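You operate a simulated robot arm through the tools that you are given. There is no shell and no other tool. Be economical: measure what you need, move in short steps, check, and stop when the job is done.

The job below is to be done with a simulated robot arm. You get a single attempt, and the scene is never put back.

Task
Ready the flap tester for the green lid.
Fine: blue lid into the good tray, one press of ZERO, green lid clamped in the seat.
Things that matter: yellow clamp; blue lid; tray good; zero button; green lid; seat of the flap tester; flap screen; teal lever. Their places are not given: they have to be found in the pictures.

The check looks at the end state, three seconds after you hand in, the way a careful person would. Anything else that was tipped, shoved, dropped, spilled or broken makes it a failure. A push-on lid holds only when it is set on centred and level and pressed home; a screw cap is set on level and turned clockwise until tight.

Robot
A 7-joint arm with a two-finger parallel gripper, fixed in place. Base frame: the origin is at the foot of the arm, x ahead of it, y to its left, z up. Readings come in cm, degrees, newtons and seconds.
With the tool pointing down near the work surface it reaches from about 30 to 70 cm from the base axis. Its first joint turns from -66.0 to 66.0 degrees. Payload 1.57 kg.
Tool frame: the origin (TCP) lies between the finger pads and is the grasp point; the fingertips stand 3 cm ahead of it; z points along the fingers, y is the line along which they close. The gripper opens to 11 cm. The fingers are 2.4 cm wide and 1.2 cm thick; the gripper's body (4.8 by 11.2 cm) begins 7.8 cm behind the TCP.
Orientation is that of the tool frame in the base frame, as a unit quaternion [x, y, z, w]. With the fingers straight down and closing along the base's y, the tool's x points along the base's -x, its y along +y and its z along -z.

Tools
- The arm moves only by the tool play_rows. Its argument "commands" is a list of rows, each a list of 7 numbers: the closure, from 0 (fully open) to 1 (shut), then the shift along the base's x, y, z in mm, then the turn, a rotation vector about the base's x, y, z in degrees. In form: [[fingers, dx, dy, dz, rx, ry, rz], ...]. A call has 1 to 20 rows; each row shifts and turns the commanded pose from where the row before left it. A row lasts 0.2 s, in which the tool goes at most 5 cm and 8.6 degrees; a call with a longer step from one row to the next is refused whole, and so is a gripper value outside its range. A pose out of reach is approached as far as the arm can. The call stops where the force on the tool passes 40 N (or 10 N more than at its start, if that is more) or the arm is blocked; 0.2 s more then pass. Each finger travels about 10.8 cm/s and halts on what it meets, pressing with about 41 N; the grip force reading is that of the motor and also rises with nothing between the fingers. The clock runs only during rows and for 0.2 s after the last one: add rows that do not move to give the fingers time. It gives the time, the measured TCP pose, the force on the tool (base axes), the opening and the grip force at its end, in the units of the frame above (readings bear some noise), and new pictures: "pictures" is both (left out), scene, wrist or none.
- Cameras (640 x 400 px; columns grow to the right, rows downward): "scene" is fixed at [16.61, -38.94, 141.4]; the picture's right is [0.78, -0.63, 0.00], its down [-0.30, -0.37, -0.88] and it looks along [0.55, 0.68, -0.48] (base axes); focal length 319 px, centre (320, 200). "wrist" rides on the gripper at [7, 1.6, -14.1] in the tool frame; the picture's right is [-0.23, 0.97, 0.00], its down [-0.86, -0.20, -0.48] and it looks along [-0.47, -0.11, 0.88] (tool axes); focal length 222 px, centre (320, 200).
- pixel_to_xyz(camera, pixels): for up to 12 pixels [column, row] of the newest picture of that camera ("zoom" is the newest enlarged one), the place [x, y, z] in the base frame of the surface seen there, good to about 0.2 cm. No time passes.
- zoom(camera, box): a new picture of the part [left, top, right, bottom] of that camera's present view, enlarged. No time passes.
- job_done(): hands the job in; it is judged then, once.

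Work in short steps. Measure before you move; look again where a grasp or a placing could have gone wrong, and mend it. You have 80 turns and 170 pictures in all, those below and enlarged ones among them. Open the gripper and draw the arm clear of the work before you hand the job in, unless the task says otherwise; then end with one line.

The tools are called after "Emit:" as a command line: name --pt "numbers of a row" for each row, then --argument value for the rest, lists and objects as JSON in quotes. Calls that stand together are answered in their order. play_rows: Moves the arm, as the interface text tells. Its arguments: {"type":"object","properties":{"commands":{"type":"array","items":{"type":"array","items":{"type":"number"}}},"pictures":{"type":"string","enum":["both","scene","wrist","none"]}},"required":["commands"]} The other tools are called the same way: pixel_to_xyz (camera, pixels) gives the place of the surface under pixels of a picture; zoom (camera, box) takes an enlarged picture of a part of a camera's view; job_done () hands the job in.

At the start:

```text
clock: 0.0
eef_pos: [33.18, 7.33, 120.59]
tcp_rot: [0.0, 1.0, 0.0, 0.0]
ft_force: [-1.0, 0.7, 0.2]
grip_width: 11.01
gripper_force: 0.0
```

scene: 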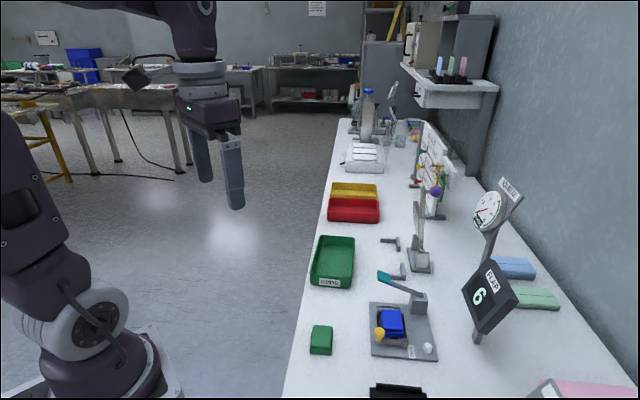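
wrist: 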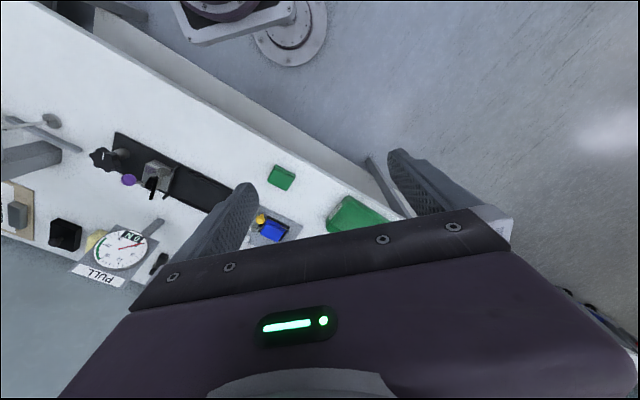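

The scene shows the flap tester around (403,330), the green lid at (321,340) and the good tray at (333,262). I zoom in on the tester and the rest of the table.

Emit:
zoom --camera "scene" --box '[290, 220, 546, 380]'

Emit:
zoom --camera "scene" --box '[360, 260, 456, 370]'

Emit:
pixel_to_xyz --camera "scene" --pixels '[[321, 333], [321, 350], [392, 318], [379, 334], [383, 277], [418, 300], [428, 347], [333, 260], [400, 345], [480, 298], [335, 240], [330, 282]]'

```text
2.50 times, centred on (418, 300) of scene
```

zoom: 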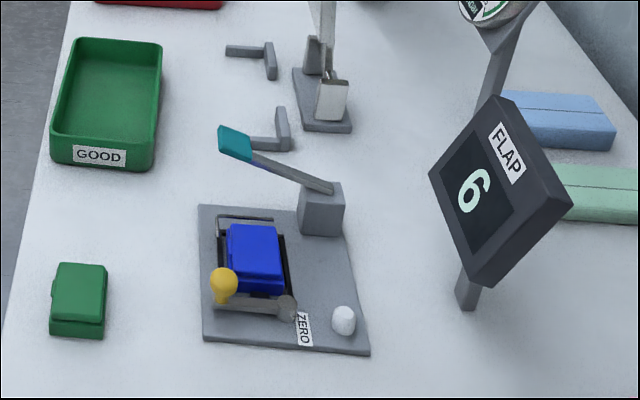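

```text
3.64 times, centred on (408, 315) of scene
```

zoom: 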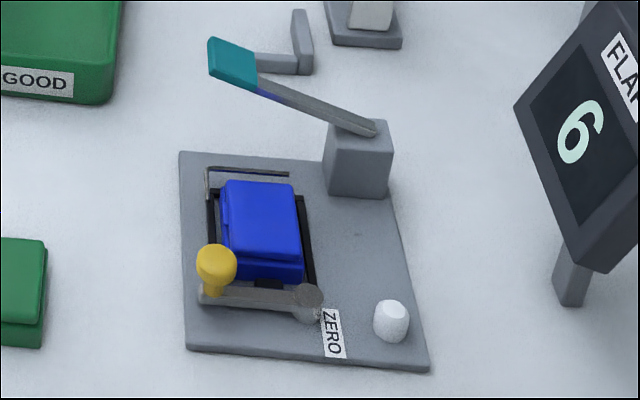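

```text
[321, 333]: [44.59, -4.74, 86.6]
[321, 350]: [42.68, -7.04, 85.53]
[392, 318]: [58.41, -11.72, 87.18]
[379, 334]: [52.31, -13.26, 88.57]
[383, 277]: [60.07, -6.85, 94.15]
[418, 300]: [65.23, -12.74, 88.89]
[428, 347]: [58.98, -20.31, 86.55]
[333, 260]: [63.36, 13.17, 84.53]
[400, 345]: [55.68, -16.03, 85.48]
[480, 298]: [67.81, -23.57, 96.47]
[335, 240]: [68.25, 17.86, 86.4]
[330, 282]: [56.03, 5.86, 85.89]
```

I move to a viewpoint near the tester so the wrist camera looks straight onto it.

Emit:
play_rows --pt "0 24 -34 -16 0 0 0" --pt "0 24 -34 -16 0 0 0" --pt "0 24 -34 -16 0 0 0" --pt "0 24 -34 -16 0 0 0" --pt "0 24 -34 -16 0 0 0" --pt "0 0 0 0 0 0 0"

```text
clock: 1.4
eef_pos: [45.15, -9.58, 112.4]
tcp_rot: [0.0, 1.0, 0.001, -0.001]
ft_force: [0.2, -0.5, 0.2]
grip_width: 11.01
gripper_force: 0.1
```

scene: 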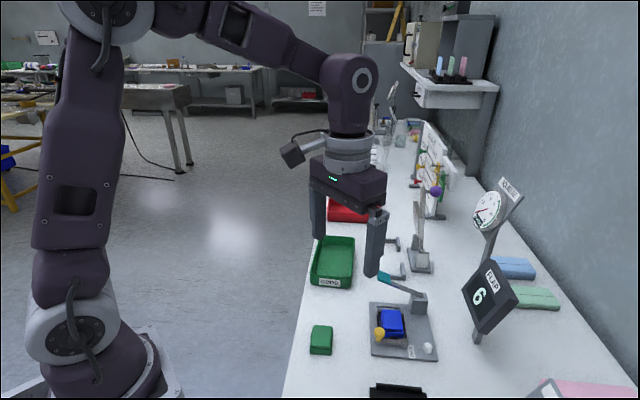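
wrist: 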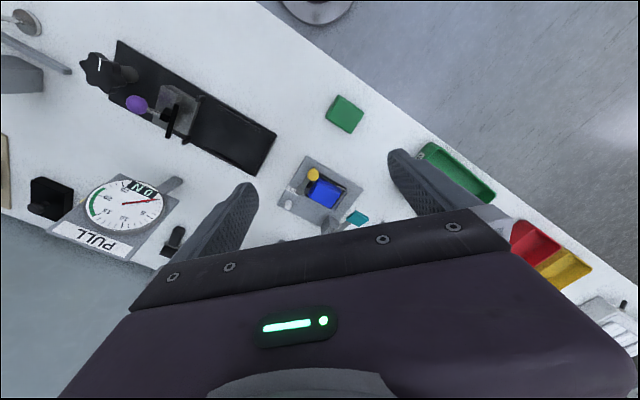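

Emit:
zoom --camera "wrist" --box '[260, 80, 420, 240]'

Emit:
zoom --camera "wrist" --box '[280, 150, 376, 240]'

Emit:
pixel_to_xyz --camera "wrist" --pixels '[[313, 174], [323, 193], [308, 155], [361, 183], [280, 200], [330, 225], [358, 218], [287, 204], [347, 95], [363, 115], [343, 132], [326, 112]]'

```text
2.50 times, centred on (340, 160) of wrist
```

zoom: 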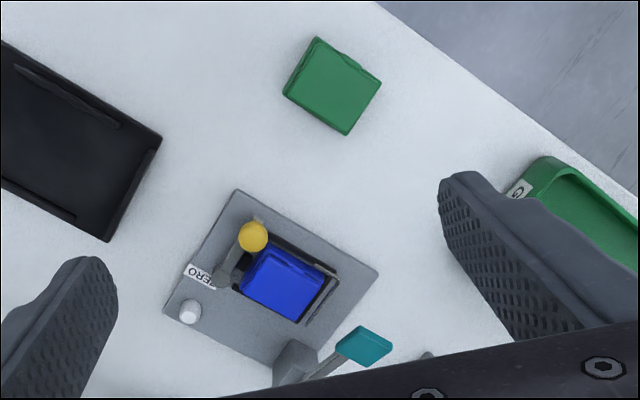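

```text
4.44 times, centred on (328, 195) of wrist
```

zoom: 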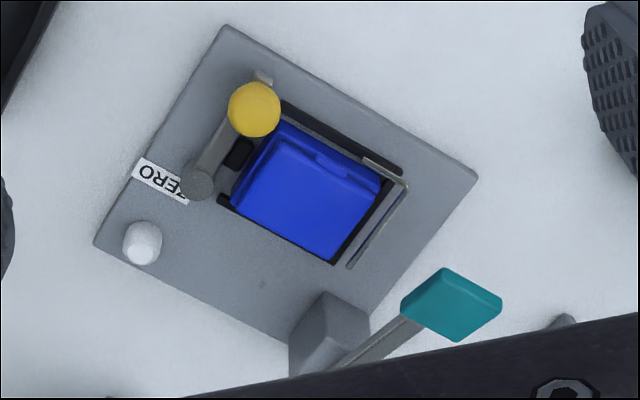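

```text
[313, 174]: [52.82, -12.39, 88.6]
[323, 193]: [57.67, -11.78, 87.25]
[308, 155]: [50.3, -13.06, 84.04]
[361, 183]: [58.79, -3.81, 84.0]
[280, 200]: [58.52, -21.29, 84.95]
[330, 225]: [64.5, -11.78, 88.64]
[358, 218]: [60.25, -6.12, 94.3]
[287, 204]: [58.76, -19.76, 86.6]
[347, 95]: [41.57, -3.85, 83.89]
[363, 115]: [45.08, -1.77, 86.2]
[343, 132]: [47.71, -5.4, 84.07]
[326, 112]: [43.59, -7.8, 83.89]
```

The tester is now clearer: clamp arm with yellow knob beside the lid. I measure details in the enlarged picture.

Emit:
pixel_to_xyz --camera "zoom" --pixels '[[283, 138], [238, 198], [330, 258], [380, 190], [198, 182], [253, 108], [240, 150], [264, 75], [142, 242], [230, 30], [475, 175], [100, 243]]'

Emit:
play_rows --pt "0 10 -10 -25 0 0 -8" --pt "0 10 -5 -25 0 0 -8" --pt "0 0 -5 -20 0 0 -8" --pt "0 0 0 0 0 0 -8" --pt "0 0 0 0 0 0 0" --pictures "wrist"

```text
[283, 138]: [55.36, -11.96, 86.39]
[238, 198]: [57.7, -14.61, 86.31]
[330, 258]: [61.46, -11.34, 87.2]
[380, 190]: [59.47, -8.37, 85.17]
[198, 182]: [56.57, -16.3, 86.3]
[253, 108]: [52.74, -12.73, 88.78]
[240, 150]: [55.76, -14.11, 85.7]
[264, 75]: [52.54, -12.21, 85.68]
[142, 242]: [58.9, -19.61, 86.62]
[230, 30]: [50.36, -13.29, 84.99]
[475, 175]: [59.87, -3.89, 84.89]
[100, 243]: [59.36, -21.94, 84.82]
```

```text
clock: 2.6
eef_pos: [47.15, -11.61, 105.39]
tcp_rot: [0.276, 0.961, -0.001, 0.0]
ft_force: [-1.1, -0.3, 0.9]
grip_width: 10.98
gripper_force: 0.1
```

wrist: 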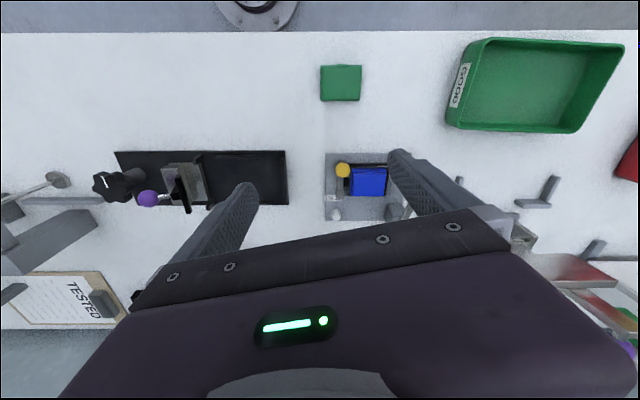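

Emit:
zoom --camera "wrist" --box '[310, 140, 420, 230]'

Emit:
zoom --camera "wrist" --box '[300, 50, 380, 115]'

Emit:
pixel_to_xyz --camera "zoom" --pixels '[[165, 125], [480, 118], [475, 385], [170, 400], [320, 250], [165, 250], [480, 250], [320, 125], [320, 390]]'

```text
4.44 times, centred on (365, 185) of wrist
```

zoom: 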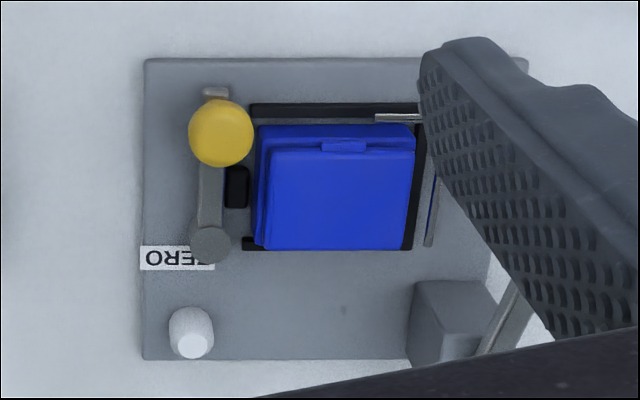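

```text
6.15 times, centred on (340, 82) of wrist
```

zoom: 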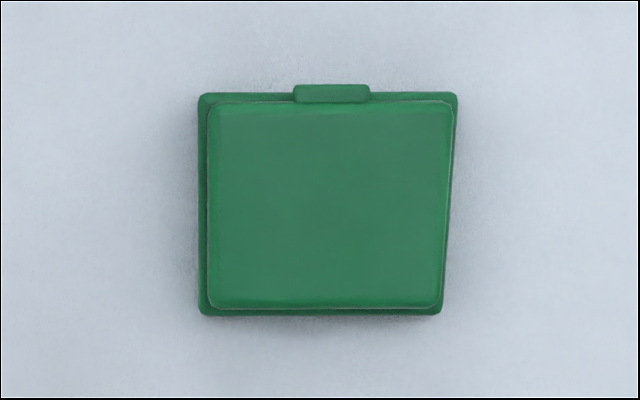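

```text
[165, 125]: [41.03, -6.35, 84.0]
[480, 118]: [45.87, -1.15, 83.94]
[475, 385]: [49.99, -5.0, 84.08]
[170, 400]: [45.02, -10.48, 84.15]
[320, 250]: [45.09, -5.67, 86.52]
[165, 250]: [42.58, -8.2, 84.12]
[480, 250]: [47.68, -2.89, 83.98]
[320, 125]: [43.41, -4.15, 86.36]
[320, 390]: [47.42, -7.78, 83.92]
```

Plate axes are turned about 45°: u=(0.71,0.70), v=(0.70,-0.71). I shift 3.5 cm along u so the tester sits between the fingers, for a clear view of clamp, frame and wire.

Emit:
play_rows --pt "0 12 12 -10 0 0 0" --pt "0 13 13 -10 0 0 0" --pt "0 0 0 0 0 0 0" --pictures "wrist"

Emit:
zoom --camera "wrist" --box '[255, 130, 385, 230]'

```text
clock: 3.4
eef_pos: [49.68, -9.29, 103.62]
tcp_rot: [0.276, 0.961, 0.0, 0.0]
ft_force: [0.6, 0.2, -0.4]
grip_width: 10.99
gripper_force: 0.1
```

wrist: 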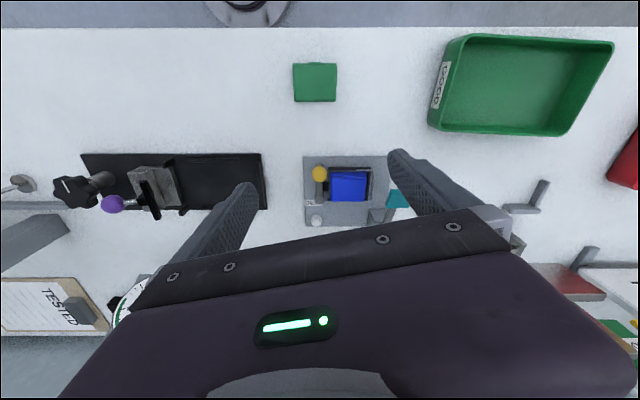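

```text
4.00 times, centred on (320, 180) of wrist
```

zoom: 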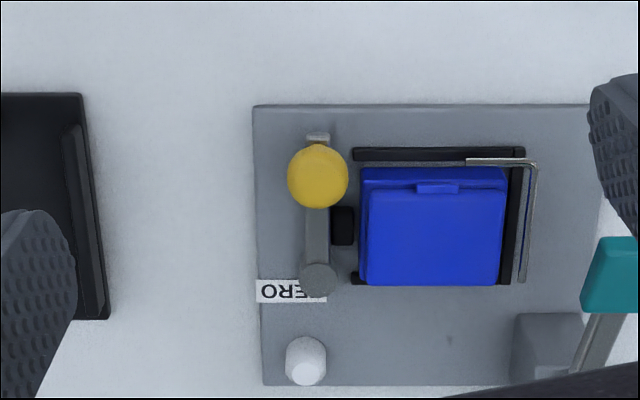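

Emit:
pixel_to_xyz --camera "zoom" --pixels '[[400, 154], [515, 205], [490, 160], [526, 240], [343, 225], [317, 278], [317, 177], [372, 192], [505, 190], [500, 283], [367, 283], [357, 280]]'

Emit:
pixel_to_xyz --camera "zoom" --pixels '[[306, 362], [316, 240], [256, 108], [264, 383], [600, 270], [545, 350], [437, 189], [435, 240], [319, 136], [306, 345]]'

Emit:
zoom --camera "scene" --box '[365, 295, 429, 340]'

```text
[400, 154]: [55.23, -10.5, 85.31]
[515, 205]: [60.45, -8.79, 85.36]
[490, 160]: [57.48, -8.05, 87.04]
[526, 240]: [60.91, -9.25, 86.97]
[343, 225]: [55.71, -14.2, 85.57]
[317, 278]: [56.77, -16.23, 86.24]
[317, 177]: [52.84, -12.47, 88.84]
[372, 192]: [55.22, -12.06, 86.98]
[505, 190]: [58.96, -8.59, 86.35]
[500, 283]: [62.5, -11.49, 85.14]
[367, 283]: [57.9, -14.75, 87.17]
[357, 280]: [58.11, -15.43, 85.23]
```

```text
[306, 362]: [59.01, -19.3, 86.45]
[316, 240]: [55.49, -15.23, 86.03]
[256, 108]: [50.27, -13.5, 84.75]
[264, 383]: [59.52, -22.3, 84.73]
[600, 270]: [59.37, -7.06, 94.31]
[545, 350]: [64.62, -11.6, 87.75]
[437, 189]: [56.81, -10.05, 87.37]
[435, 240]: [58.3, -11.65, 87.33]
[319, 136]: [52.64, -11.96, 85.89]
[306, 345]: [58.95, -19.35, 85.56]
```

```text
8.89 times, centred on (397, 318) of scene
```

zoom: 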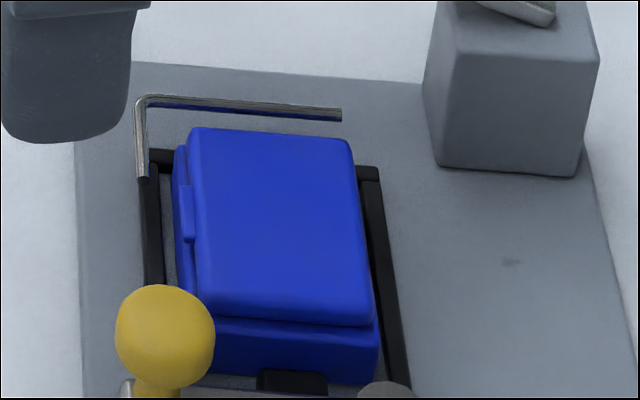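

Measured: knob at (52.84,-12.47,~88), clamp pivot at (56.77,-16.23), lid centre at (58.3,-11.63) with its top at 87.3, frame bars at 85.3. I go above the knob with the fingers closing along u, part closed.

Emit:
play_rows --pt "0.6 10 -9 -10 0 0 -6.5" --pt "0.6 9 -9 -20 0 0 -6.5" --pt "0.6 8.5 -9.7 -30 0 0 0" --pt "0.6 0 0 -16 0 0 0" --pt "0.6 0 0 0 0 0 0"

```text
clock: 4.6
eef_pos: [52.5, -11.86, 95.74]
tcp_rot: [0.383, 0.924, 0.0, -0.001]
ft_force: [0.7, 0.4, 0.3]
grip_width: 4.41
gripper_force: 0.1
```

scene: 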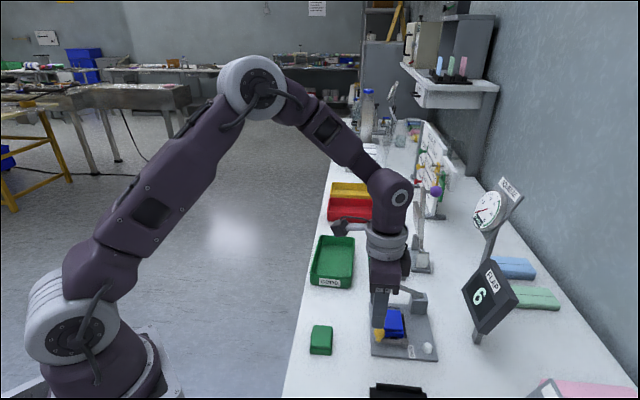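
wrist: 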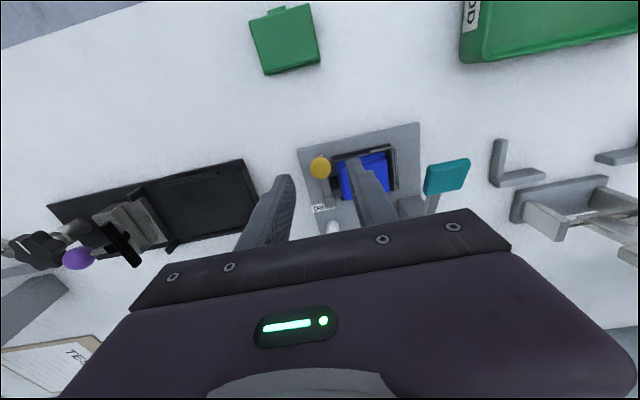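

Gripper is aligned over the knob with nothing under the tips except free space; I descend to TCP z≈89.6 then close.

Emit:
play_rows --pt "0.6 -0.7 -2 -30 0 0 0" --pt "0.6 0 0 -20 0 0 0" --pt "0.6 0 0 -11 0 0 0" --pt "0.6 0 0 0 0 0 0"

Emit:
zoom --camera "scene" --box '[360, 290, 440, 350]'

```text
clock: 5.6
eef_pos: [52.23, -12.14, 89.81]
tcp_rot: [0.382, 0.924, 0.0, 0.0]
ft_force: [-0.7, -0.2, 0.4]
grip_width: 4.4
gripper_force: 0.0
```

scene: 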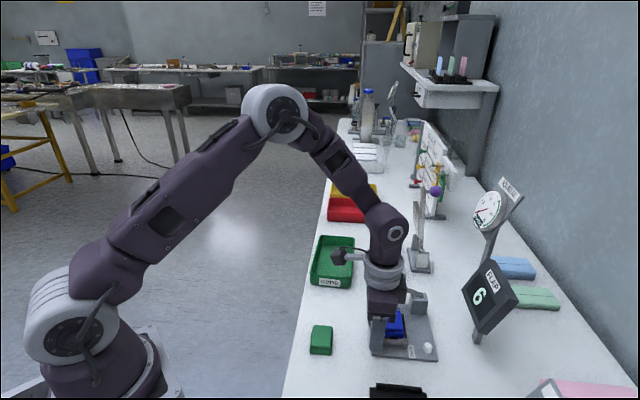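
wrist: 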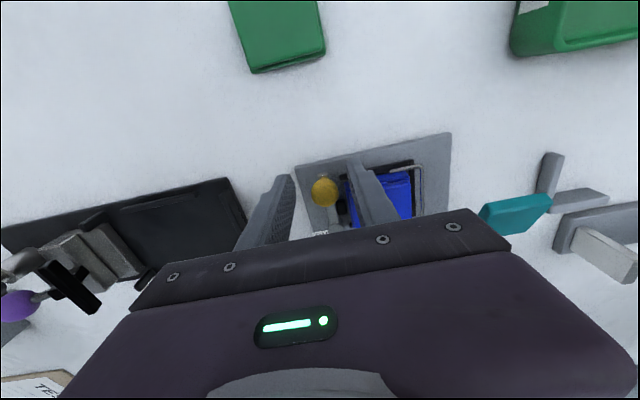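

```text
6.67 times, centred on (400, 320) of scene
```

zoom: 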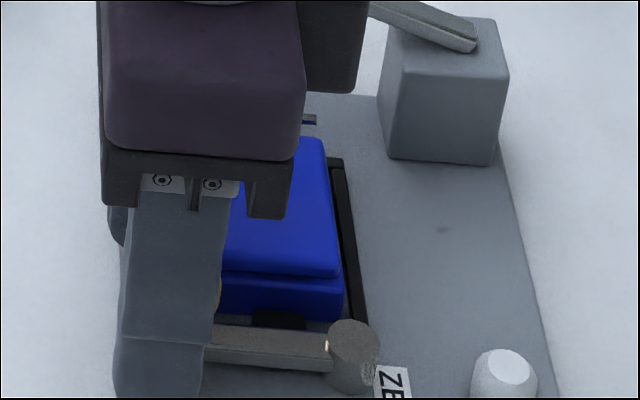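

The knob sits between the fingers, so I close on it.

Emit:
play_rows --pt "0.8 0 0 0 0 0 0" --pt "0.9 0 0 0 0 0 0" --pt "1 0 0 0 0 0 0" --pt "1 0 0 0 0 0 0" --pictures "wrist"

```text
clock: 6.6
eef_pos: [52.31, -12.17, 89.93]
tcp_rot: [0.383, 0.924, 0.0, 0.0]
ft_force: [-1.1, 0.3, -3.5]
grip_width: 2.14
gripper_force: 34.6
```

wrist: 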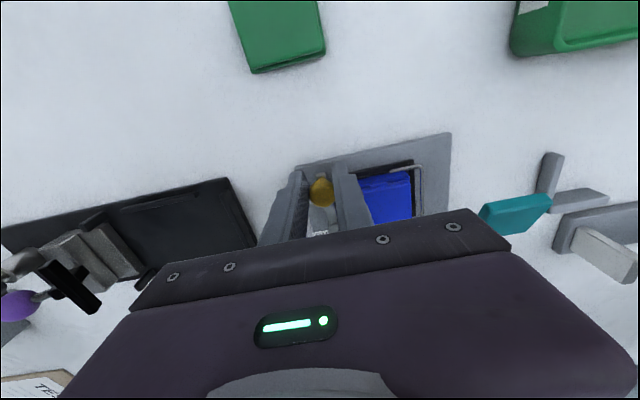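

Grip on the knob at 2.14 cm. I swing it away from the lid (toward −u) about the pivot, two small steps first.

Emit:
play_rows --pt "1 -4.6 -5.8 0 0 0 7" --pt "1 -3.9 -6.2 0 0 0 7" --pt "1 0 0 0 0 0 0"

Emit:
zoom --camera "scene" --box '[360, 290, 440, 350]'

```text
clock: 7.4
eef_pos: [51.37, -13.38, 89.84]
tcp_rot: [0.266, 0.964, -0.001, -0.003]
ft_force: [-10.6, 4.1, -20.0]
grip_width: 2.13
gripper_force: 34.6
```

scene: 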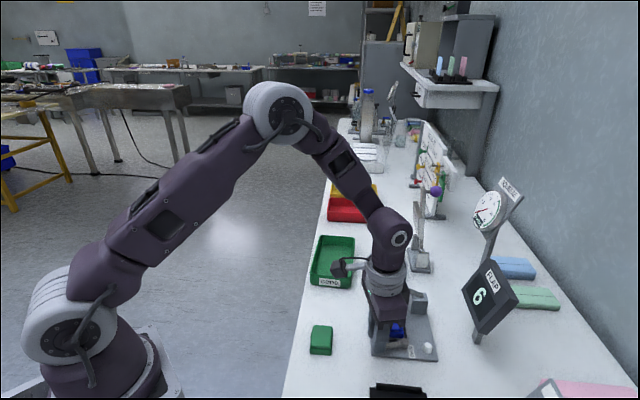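
wrist: 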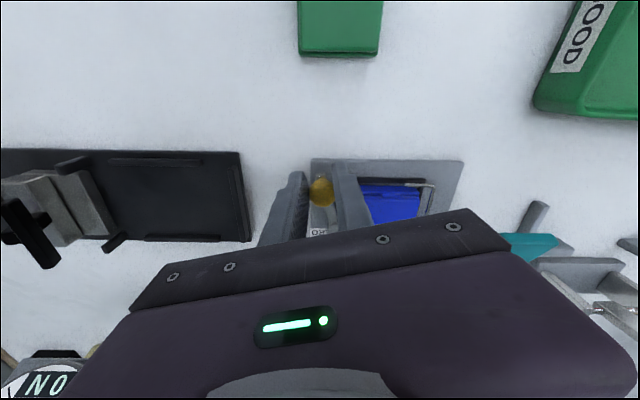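

```text
6.67 times, centred on (400, 320) of scene
```

zoom: 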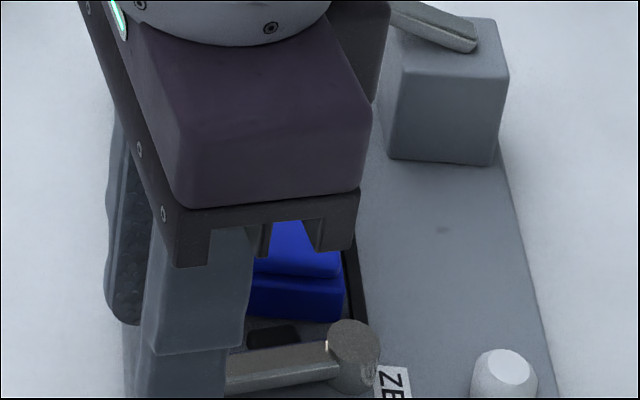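

The clamp arm swings off with the grip kept (arm end now left of the lid). Continue the arc.

Emit:
play_rows --pt "1 -3.1 -6.7 -0.5 0 0 7" --pt "1 -2.2 -7 -0.5 0 0 7" --pt "1 -1.4 -7.2 0 0 0 7" --pt "1 0 0 0 0 0 0"

Emit:
zoom --camera "scene" --box '[360, 290, 440, 350]'

```text
clock: 8.4
eef_pos: [50.8, -15.69, 89.87]
tcp_rot: [0.087, 0.996, 0.0, -0.001]
ft_force: [-22.7, -1.5, 12.9]
grip_width: 2.14
gripper_force: 35.2
```

scene: 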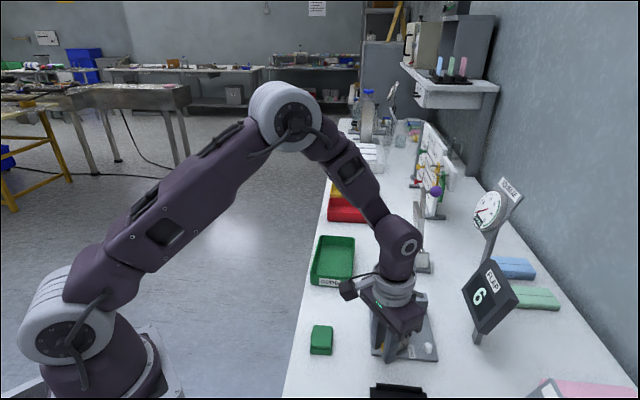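
wrist: 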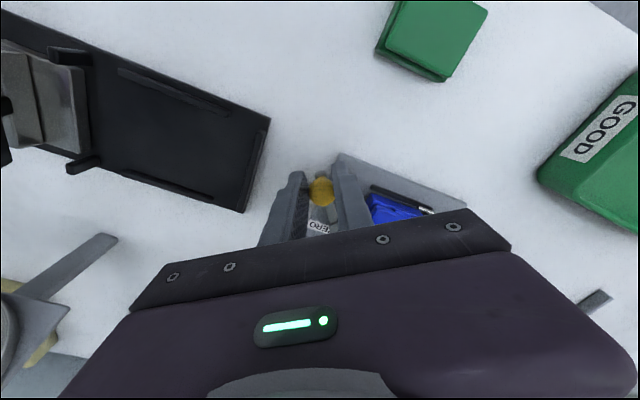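

```text
6.67 times, centred on (400, 320) of scene
```

zoom: 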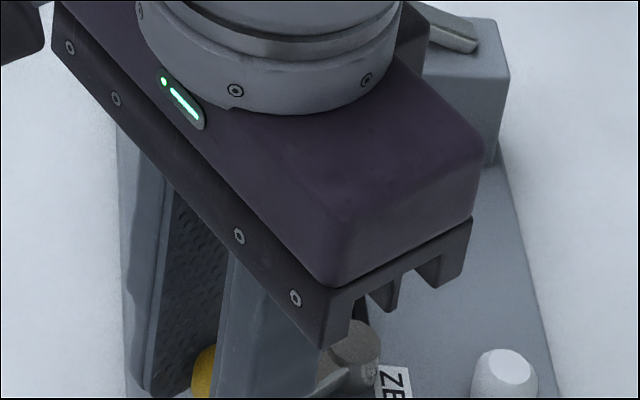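

Some radial load (−22 N in x), so I ease 1.5 mm outward while continuing the swing.

Emit:
play_rows --pt "1 -2 -7.2 0 0 0 7" --pt "1 0.3 -7.4 0 0 0 7" --pt "1 1.2 -7.3 0 0 0 7" --pt "1 0 0 0 0 0 0" --pictures "wrist"

```text
clock: 9.4
eef_pos: [50.97, -17.46, 89.76]
tcp_rot: [-0.097, 0.995, 0.001, 0.002]
ft_force: [-7.1, 17.1, 5.8]
grip_width: 2.13
gripper_force: 34.0
```

wrist: 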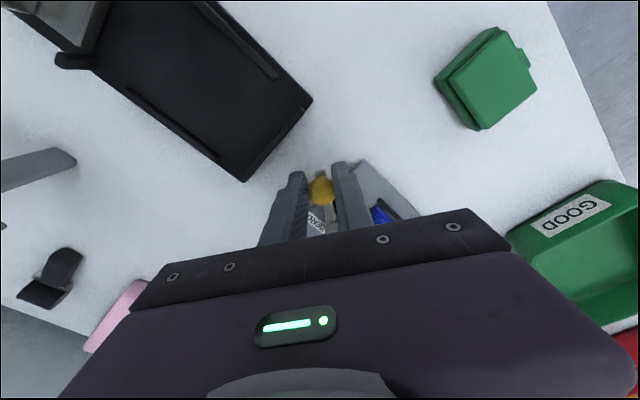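

Resistance in y is growing (17 N) at about 55° of swing; one more step to see whether this is the stop.

Emit:
play_rows --pt "1 2 -7 0 0 0 7" --pt "1 0 0 0 0 0 0" --pictures "none"

```text
clock: 9.8
eef_pos: [51.14, -17.49, 89.63]
tcp_rot: [-0.141, 0.99, 0.005, 0.0]
ft_force: [-4.7, 12.0, 8.9]
grip_width: 2.12
gripper_force: 34.2
stopped in row 1: the force on the tool passed its limit (the readings are from after the stop); the commanded pose is now the measured one
```

The clamp is at its end stop. I open the fingers and rise to check.

Emit:
play_rows --pt "0.8 0 0 0 0 0 0" --pt "0.65 0 0 0 0 0 0" --pt "0.65 0 0 0 0 0 0" --pt "0.65 0 0 30 0 0 0" --pt "0.65 0 0 40 0 0 0" --pt "0.4 -20 10 40 0 0 0" --pt "0.4 0 0 0 0 0 0"

Emit:
zoom --camera "scene" --box '[360, 290, 440, 350]'

```text
clock: 11.4
eef_pos: [48.97, -16.66, 100.87]
tcp_rot: [-0.141, 0.99, 0.004, 0.0]
ft_force: [-0.4, -0.1, 0.4]
grip_width: 6.62
gripper_force: 0.0
```

scene: 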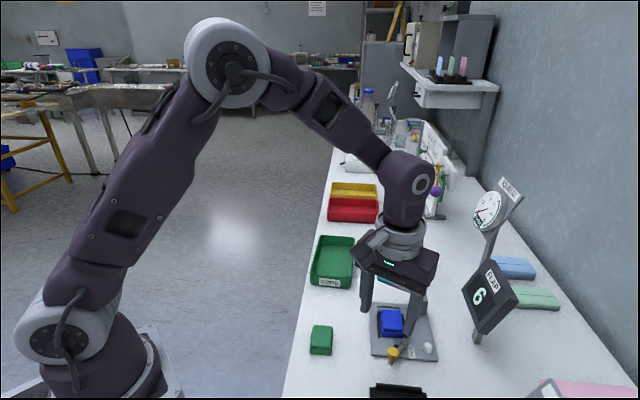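
wrist: 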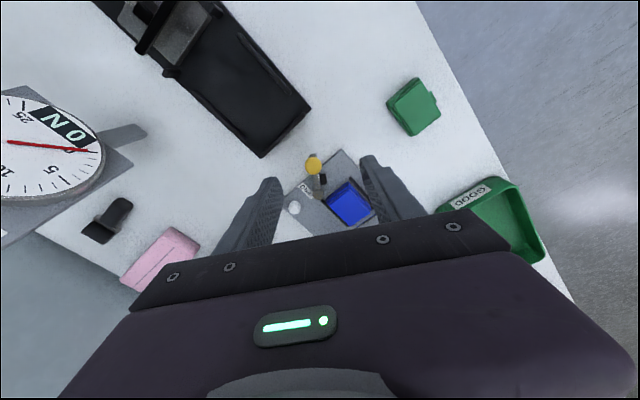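

```text
6.67 times, centred on (400, 320) of scene
```

zoom: 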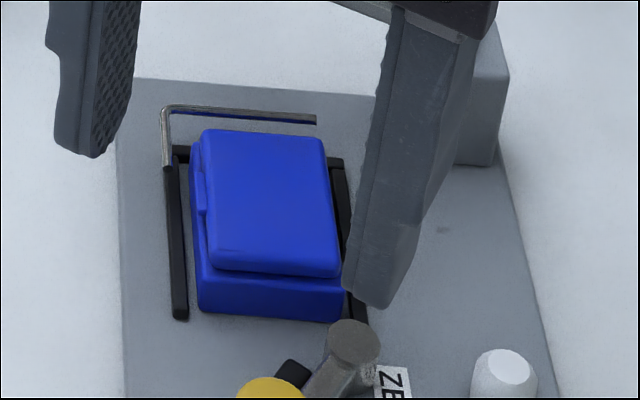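

Clamp is open (knob at (313,160) wrist) and its pad swung with it. I measure the new knob place and the lid, then plan the lid grasp along v.

Emit:
zoom --camera "wrist" --box '[280, 140, 390, 240]'

Emit:
pixel_to_xyz --camera "wrist" --pixels '[[313, 160], [347, 203], [293, 208], [343, 184], [370, 202], [328, 204], [352, 224]]'

Emit:
pixel_to_xyz --camera "scene" --pixels '[[314, 275], [350, 278], [318, 240], [353, 243], [332, 258], [392, 318], [392, 352], [332, 284], [338, 236]]'

```text
4.00 times, centred on (335, 190) of wrist
```

zoom: 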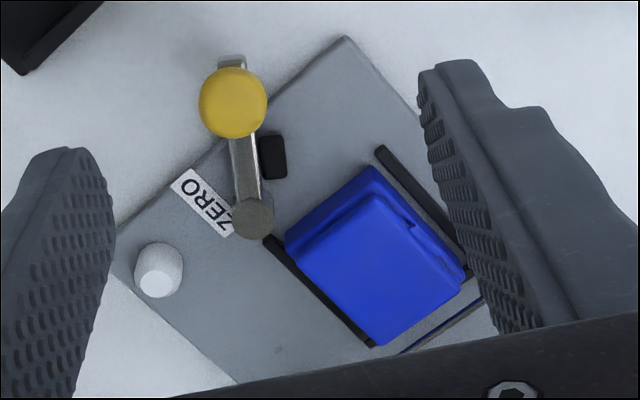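

```text
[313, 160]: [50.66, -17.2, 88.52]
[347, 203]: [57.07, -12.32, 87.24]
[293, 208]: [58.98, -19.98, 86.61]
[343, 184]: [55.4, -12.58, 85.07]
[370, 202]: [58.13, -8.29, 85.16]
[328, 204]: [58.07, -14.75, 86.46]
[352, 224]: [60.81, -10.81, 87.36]
```

```text
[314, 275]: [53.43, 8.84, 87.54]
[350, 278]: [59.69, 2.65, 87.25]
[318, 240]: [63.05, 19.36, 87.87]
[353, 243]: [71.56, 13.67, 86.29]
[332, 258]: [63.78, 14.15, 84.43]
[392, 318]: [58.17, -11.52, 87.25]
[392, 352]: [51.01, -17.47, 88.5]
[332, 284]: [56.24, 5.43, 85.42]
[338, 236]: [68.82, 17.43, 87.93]
```

Lid centre holds at u=33, v=49.45, and the good tray centre is about (62,11), rim z≈87.7, floor 84.5. I move above the lid with fingers closing along v (yaw +45°).

Emit:
play_rows --pt "0.4 22 12 0 0 0 7.3" --pt "0.4 22 12 0 0 0 7.3" --pt "0.4 23 12 0 0 0 7.3" --pt "0.4 23 11 0 0 0 7" --pt "0.4 0 0 -40 0 0 0" --pt "0.4 0 0 0 0 0 0"

Emit:
zoom --camera "scene" --box '[350, 270, 446, 350]'

```text
clock: 12.8
eef_pos: [57.97, -12.11, 97.01]
tcp_rot: [-0.384, 0.923, 0.004, -0.001]
ft_force: [0.5, 0.2, -0.1]
grip_width: 6.58
gripper_force: 0.2
```

scene: 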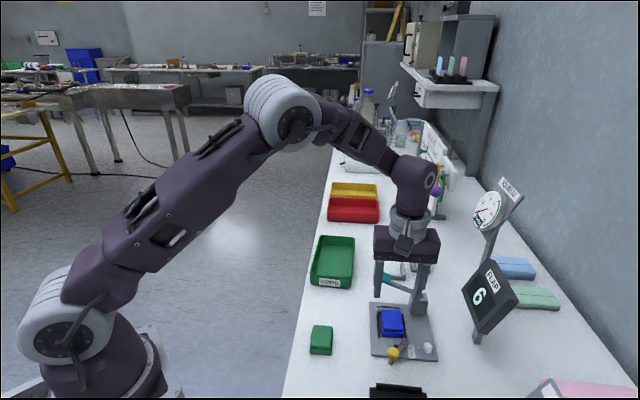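
wrist: 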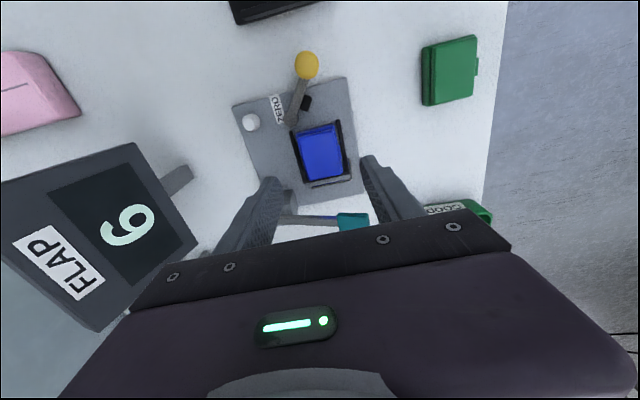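

```text
5.00 times, centred on (398, 310) of scene
```

zoom: 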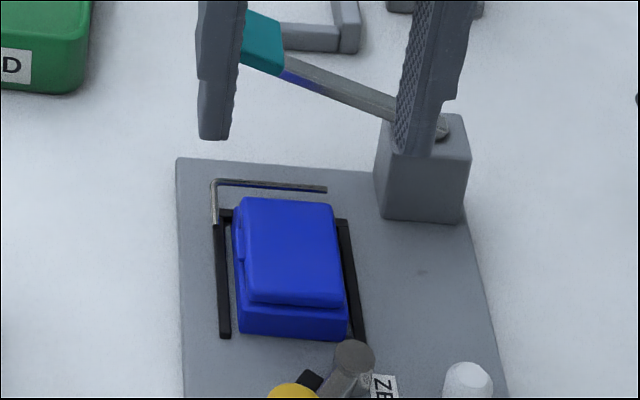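

Aligned; I correct +2/+3.4 mm and descend so the tips stop just above the frame bars.

Emit:
play_rows --pt "0.4 1.9 3.4 -30 0 0 0" --pt "0.4 0 0 -30 0 0 0" --pt "0.4 0 0 -10 0 0 0" --pt "0.4 0 0 0 0 0 0" --pictures "wrist"

Emit:
zoom --camera "scene" --box '[350, 270, 446, 350]'

```text
clock: 13.8
eef_pos: [57.99, -11.75, 89.94]
tcp_rot: [-0.384, 0.923, 0.004, -0.001]
ft_force: [0.2, -0.5, 0.5]
grip_width: 6.62
gripper_force: 0.1
```

wrist: 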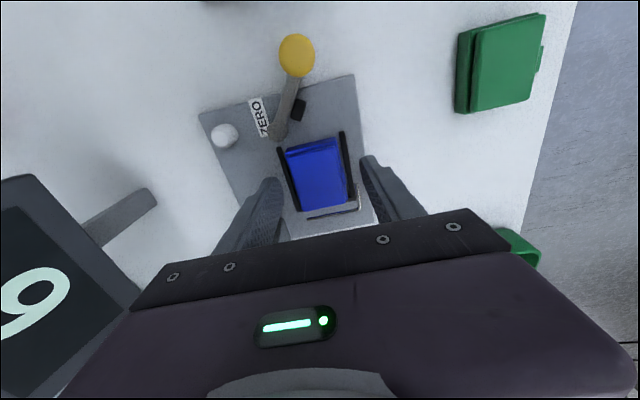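

```text
5.00 times, centred on (398, 310) of scene
```

zoom: 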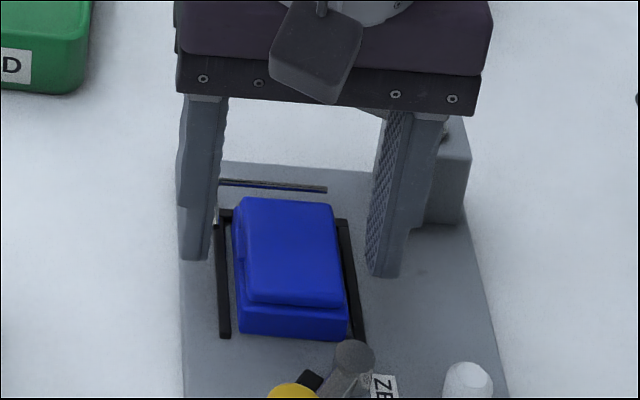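

Both tips straddle the lid, clear of wire and bars. I lower 11 mm and close.

Emit:
play_rows --pt "0.4 0.5 -0.5 -11 0 0 0" --pt "0.4 0 0 0 0 0 0" --pt "0.6 0 0 0 0 0 0" --pt "0.8 0 0 0 0 0 0" --pt "1 0 0 0 0 0 0" --pt "1 0 0 0 0 0 0" --pictures "wrist"

Emit:
zoom --camera "scene" --box '[350, 270, 446, 350]'

```text
clock: 15.2
eef_pos: [58.12, -11.82, 88.64]
tcp_rot: [-0.382, 0.924, 0.004, 0.001]
ft_force: [0.4, 0.0, 0.2]
grip_width: 4.22
gripper_force: 41.1
```

wrist: 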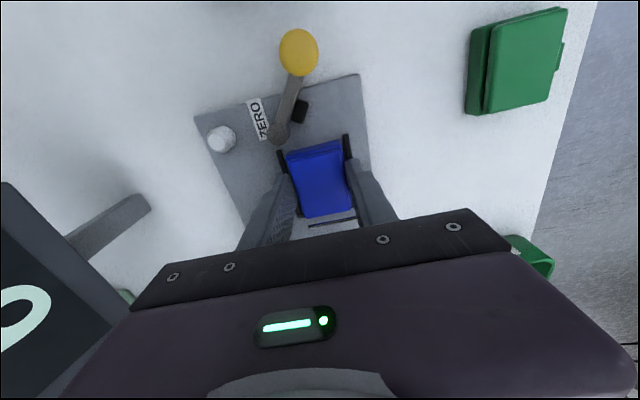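

```text
5.00 times, centred on (398, 310) of scene
```

zoom: 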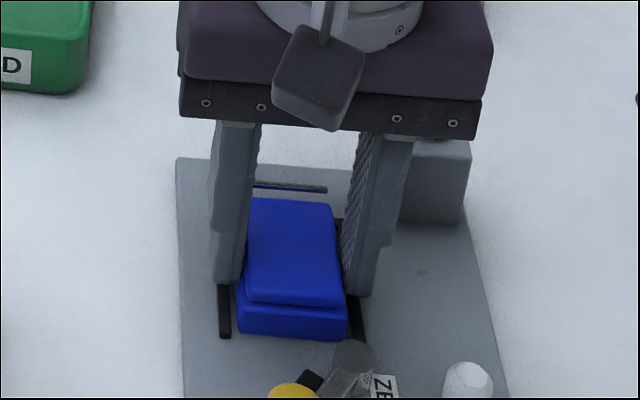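

Gripped at 4.22 cm. I lift straight up and check.

Emit:
play_rows --pt "1 0 0 10 0 0 0" --pt "1 0 0 20 0 0 0" --pt "1 0 0 40 0 0 0" --pt "1 0 0 0 0 0 0"

```text
clock: 16.2
eef_pos: [58.47, -11.69, 95.63]
tcp_rot: [-0.383, 0.924, 0.003, -0.001]
ft_force: [0.7, 0.6, 0.0]
grip_width: 4.22
gripper_force: 41.0
```

scene: 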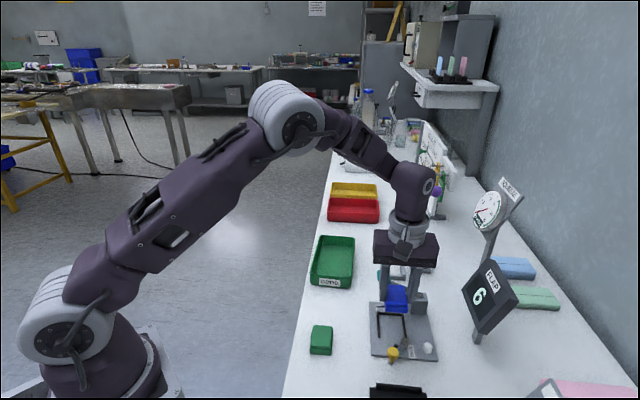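
wrist: 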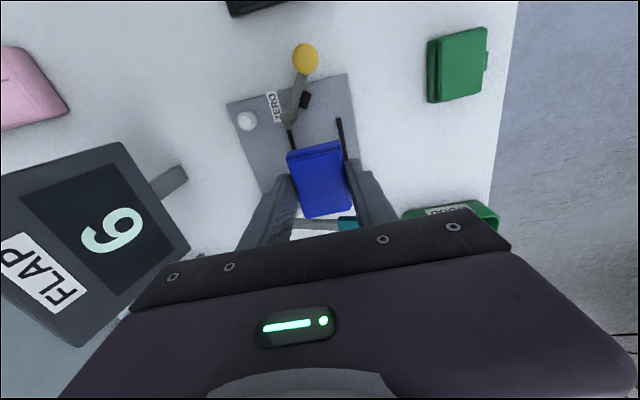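

Lid is held and clear of the seat. I raise to z≈104, carry it toward the tray while turning −90° so the fingers close along the tray's long side.

Emit:
play_rows --pt "1 0 0 40 0 0 0" --pt "1 0 0 45 0 0 0" --pt "1 3 19 0 0 0 -7.5" --pt "1 3 19 0 0 0 -7.5" --pt "1 3 19 0 0 0 -7.5" --pt "1 3 19 0 0 0 -7.5" --pt "1 3 19 0 0 0 -7.5" --pt "1 3 19 0 0 0 -7.5" --pt "1 3 19 0 0 0 -7.5" --pt "1 3 19 0 0 0 -7.5" --pt "1 3 19 0 0 0 -7.5" --pt "1 3 19 0 0 0 -7.5" --pt "1 3 19 0 0 0 -7.5" --pt "1 2 18 0 0 0 -7.5" --pt "1 0 0 0 0 0 0"

```text
clock: 19.4
eef_pos: [61.79, 10.9, 103.92]
tcp_rot: [0.383, 0.924, 0.003, 0.003]
ft_force: [0.0, 0.1, -0.5]
grip_width: 4.21
gripper_force: 40.7
```

scene: 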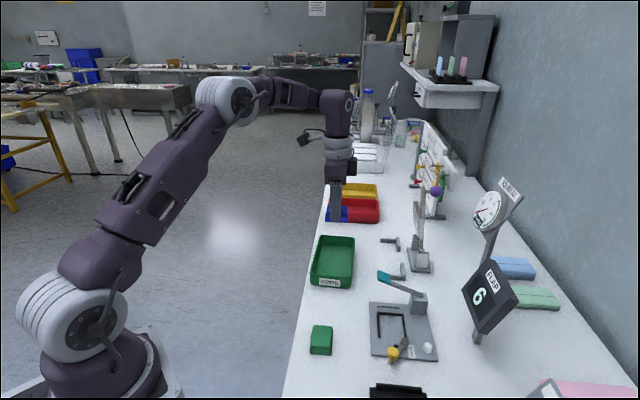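
wrist: 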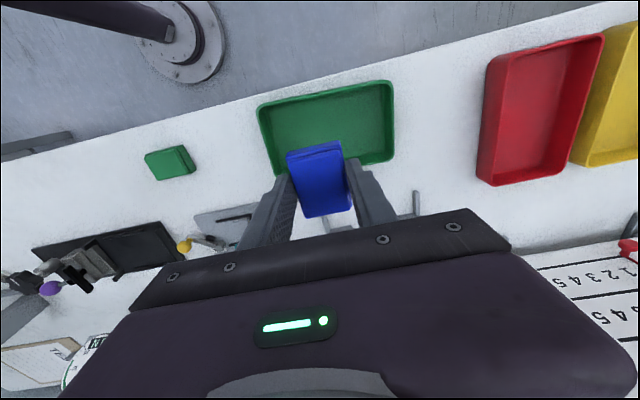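

I recheck the tray corners from the wrist view before lowering.

Emit:
pixel_to_xyz --camera "wrist" --pixels '[[260, 107], [390, 83], [392, 158], [270, 170], [325, 125], [278, 145], [380, 140]]'

```text
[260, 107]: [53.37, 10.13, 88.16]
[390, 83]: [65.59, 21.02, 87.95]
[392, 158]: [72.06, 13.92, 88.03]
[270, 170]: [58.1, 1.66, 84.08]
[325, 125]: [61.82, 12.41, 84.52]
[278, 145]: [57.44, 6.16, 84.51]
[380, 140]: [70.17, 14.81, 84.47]
```

Tray centre is (62.6,12.0), floor 84.5. I shift there and lower.

Emit:
play_rows --pt "1 8 11 -20 0 0 0" --pt "1 0 0 -45 0 0 0" --pt "1 0 0 -45 0 0 0" --pt "1 0 0 -25 0 0 0" --pt "1 0 0 -10 0 0 0" --pt "1 0 0 -5 0 0 0" --pt "1 0 0 0 0 0 0"

```text
clock: 21.0
eef_pos: [62.61, 11.98, 89.28]
tcp_rot: [0.383, 0.924, 0.003, 0.002]
ft_force: [-0.4, 0.0, -0.6]
grip_width: 4.21
gripper_force: 40.8
```

scene: 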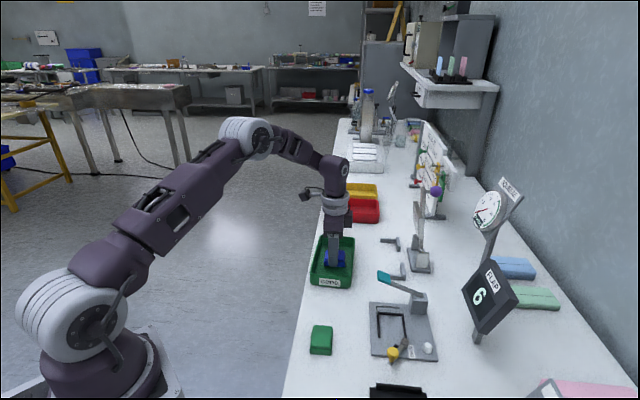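
wrist: 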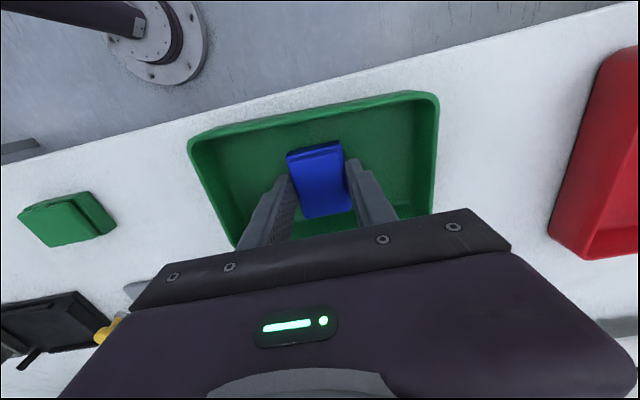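

Lid is inside the tray walls, about 1 cm above its floor. I lower slowly to contact.

Emit:
play_rows --pt "1 0 0 -5 0 0 0" --pt "1 0 0 -3 0 0 0" --pt "1 0 0 -2 0 0 0" --pt "1 0 0 0 0 0 0" --pictures "none"

```text
clock: 22.0
eef_pos: [62.51, 12.06, 88.28]
tcp_rot: [0.382, 0.924, 0.004, 0.004]
ft_force: [-5.6, 0.5, 25.4]
grip_width: 4.23
gripper_force: 40.6
```

The 25 N reading shows the lid resting on the floor. I release, rise, and check.

Emit:
play_rows --pt "1 0 0 1 0 0 0" --pt "0.6 0 0 0 0 0 0" --pt "0.45 0 0 0 0 0 0" --pt "0.45 0 0 0 0 0 0" --pt "0.45 0 0 20 0 0 0" --pt "0.45 0 0 45 0 0 0" --pt "0.45 0 0 45 0 0 0" --pt "0.45 0 0 0 0 0 0"

Emit:
zoom --camera "scene" --box '[290, 220, 450, 370]'

```text
clock: 23.8
eef_pos: [62.38, 12.42, 99.53]
tcp_rot: [0.382, 0.924, 0.003, 0.002]
ft_force: [0.5, -0.1, 0.3]
grip_width: 6.05
gripper_force: 0.1
```

scene: 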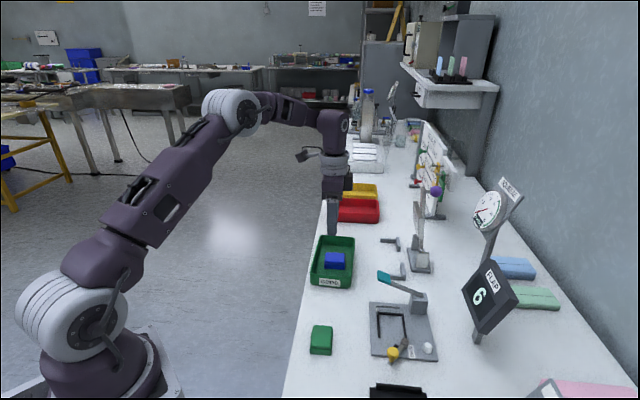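
wrist: 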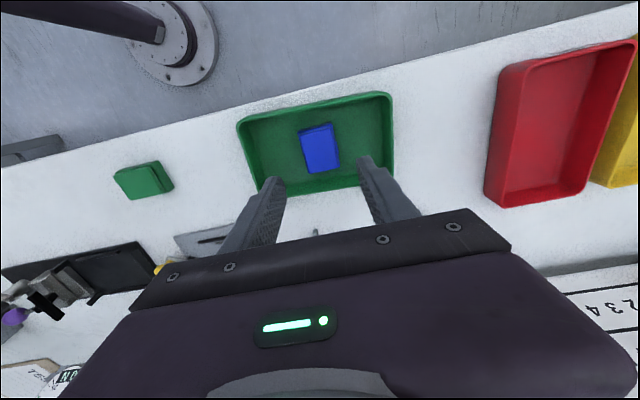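

```text
2.67 times, centred on (370, 295) of scene
```

zoom: 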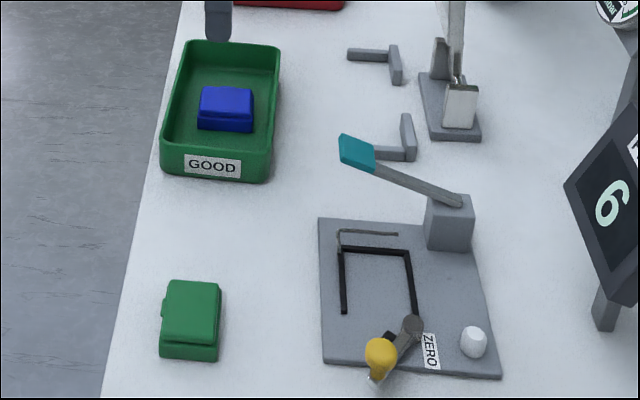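

Blue lid lies flat in the good tray. Next is ZERO; I check the screen's edges for clearance first.

Emit:
pixel_to_xyz --camera "scene" --pixels '[[464, 291], [489, 262], [515, 297], [483, 330], [477, 340], [428, 345], [428, 349], [475, 265]]'

Emit:
play_rows --pt "1 -4 -40 10 0 0 0" --pt "1 -4 -40 10 0 0 0" --pt "1 -4 -40 0 0 0 0" --pt "1 -4 -40 0 0 0 0" --pt "1 -4 -40 0 0 0 0" --pt "1 -4 -40 0 0 0 0" --pt "1 -4 -40 0 0 0 0" --pt "1 -6 -41 0 0 0 0" --pt "1 0 0 0 0 0 0"

```text
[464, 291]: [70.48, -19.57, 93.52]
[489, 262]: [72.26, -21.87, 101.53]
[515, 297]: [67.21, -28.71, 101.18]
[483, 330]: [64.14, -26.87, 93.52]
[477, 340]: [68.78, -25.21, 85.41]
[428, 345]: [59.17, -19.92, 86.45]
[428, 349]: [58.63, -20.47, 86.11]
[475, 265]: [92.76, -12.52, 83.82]
```

```text
clock: 25.8
eef_pos: [59.2, -20.06, 101.29]
tcp_rot: [0.383, 0.924, 0.003, 0.002]
ft_force: [-0.7, -0.6, -0.3]
grip_width: 0.01
gripper_force: 21.2
```

scene: 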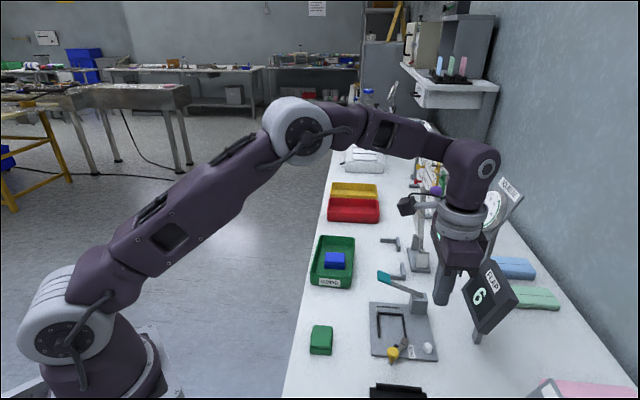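
wrist: 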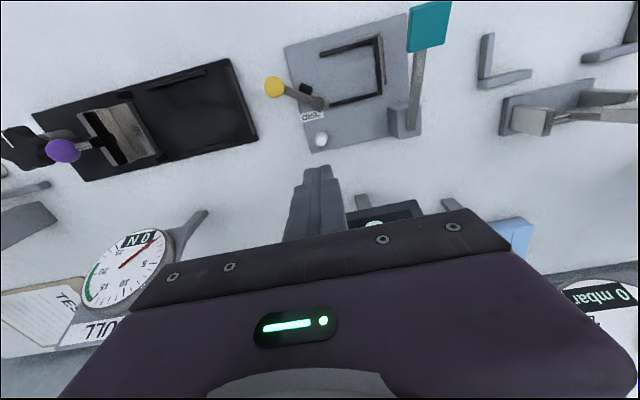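

Screen stays 6 cm clear of the gripper. I measure the button once more from here.

Emit:
zoom --camera "wrist" --box '[280, 100, 360, 160]'

Emit:
pixel_to_xyz --camera "wrist" --pixels '[[321, 138], [321, 141], [318, 137]]'

```text
6.67 times, centred on (320, 130) of wrist
```

zoom: 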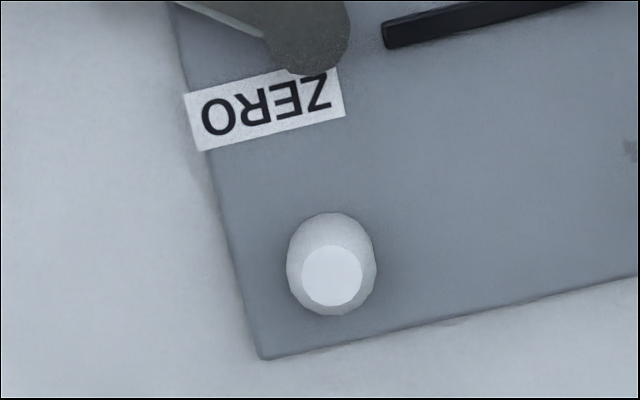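

```text
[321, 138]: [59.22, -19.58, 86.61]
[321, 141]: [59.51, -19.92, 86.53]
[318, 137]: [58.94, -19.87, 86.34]
```

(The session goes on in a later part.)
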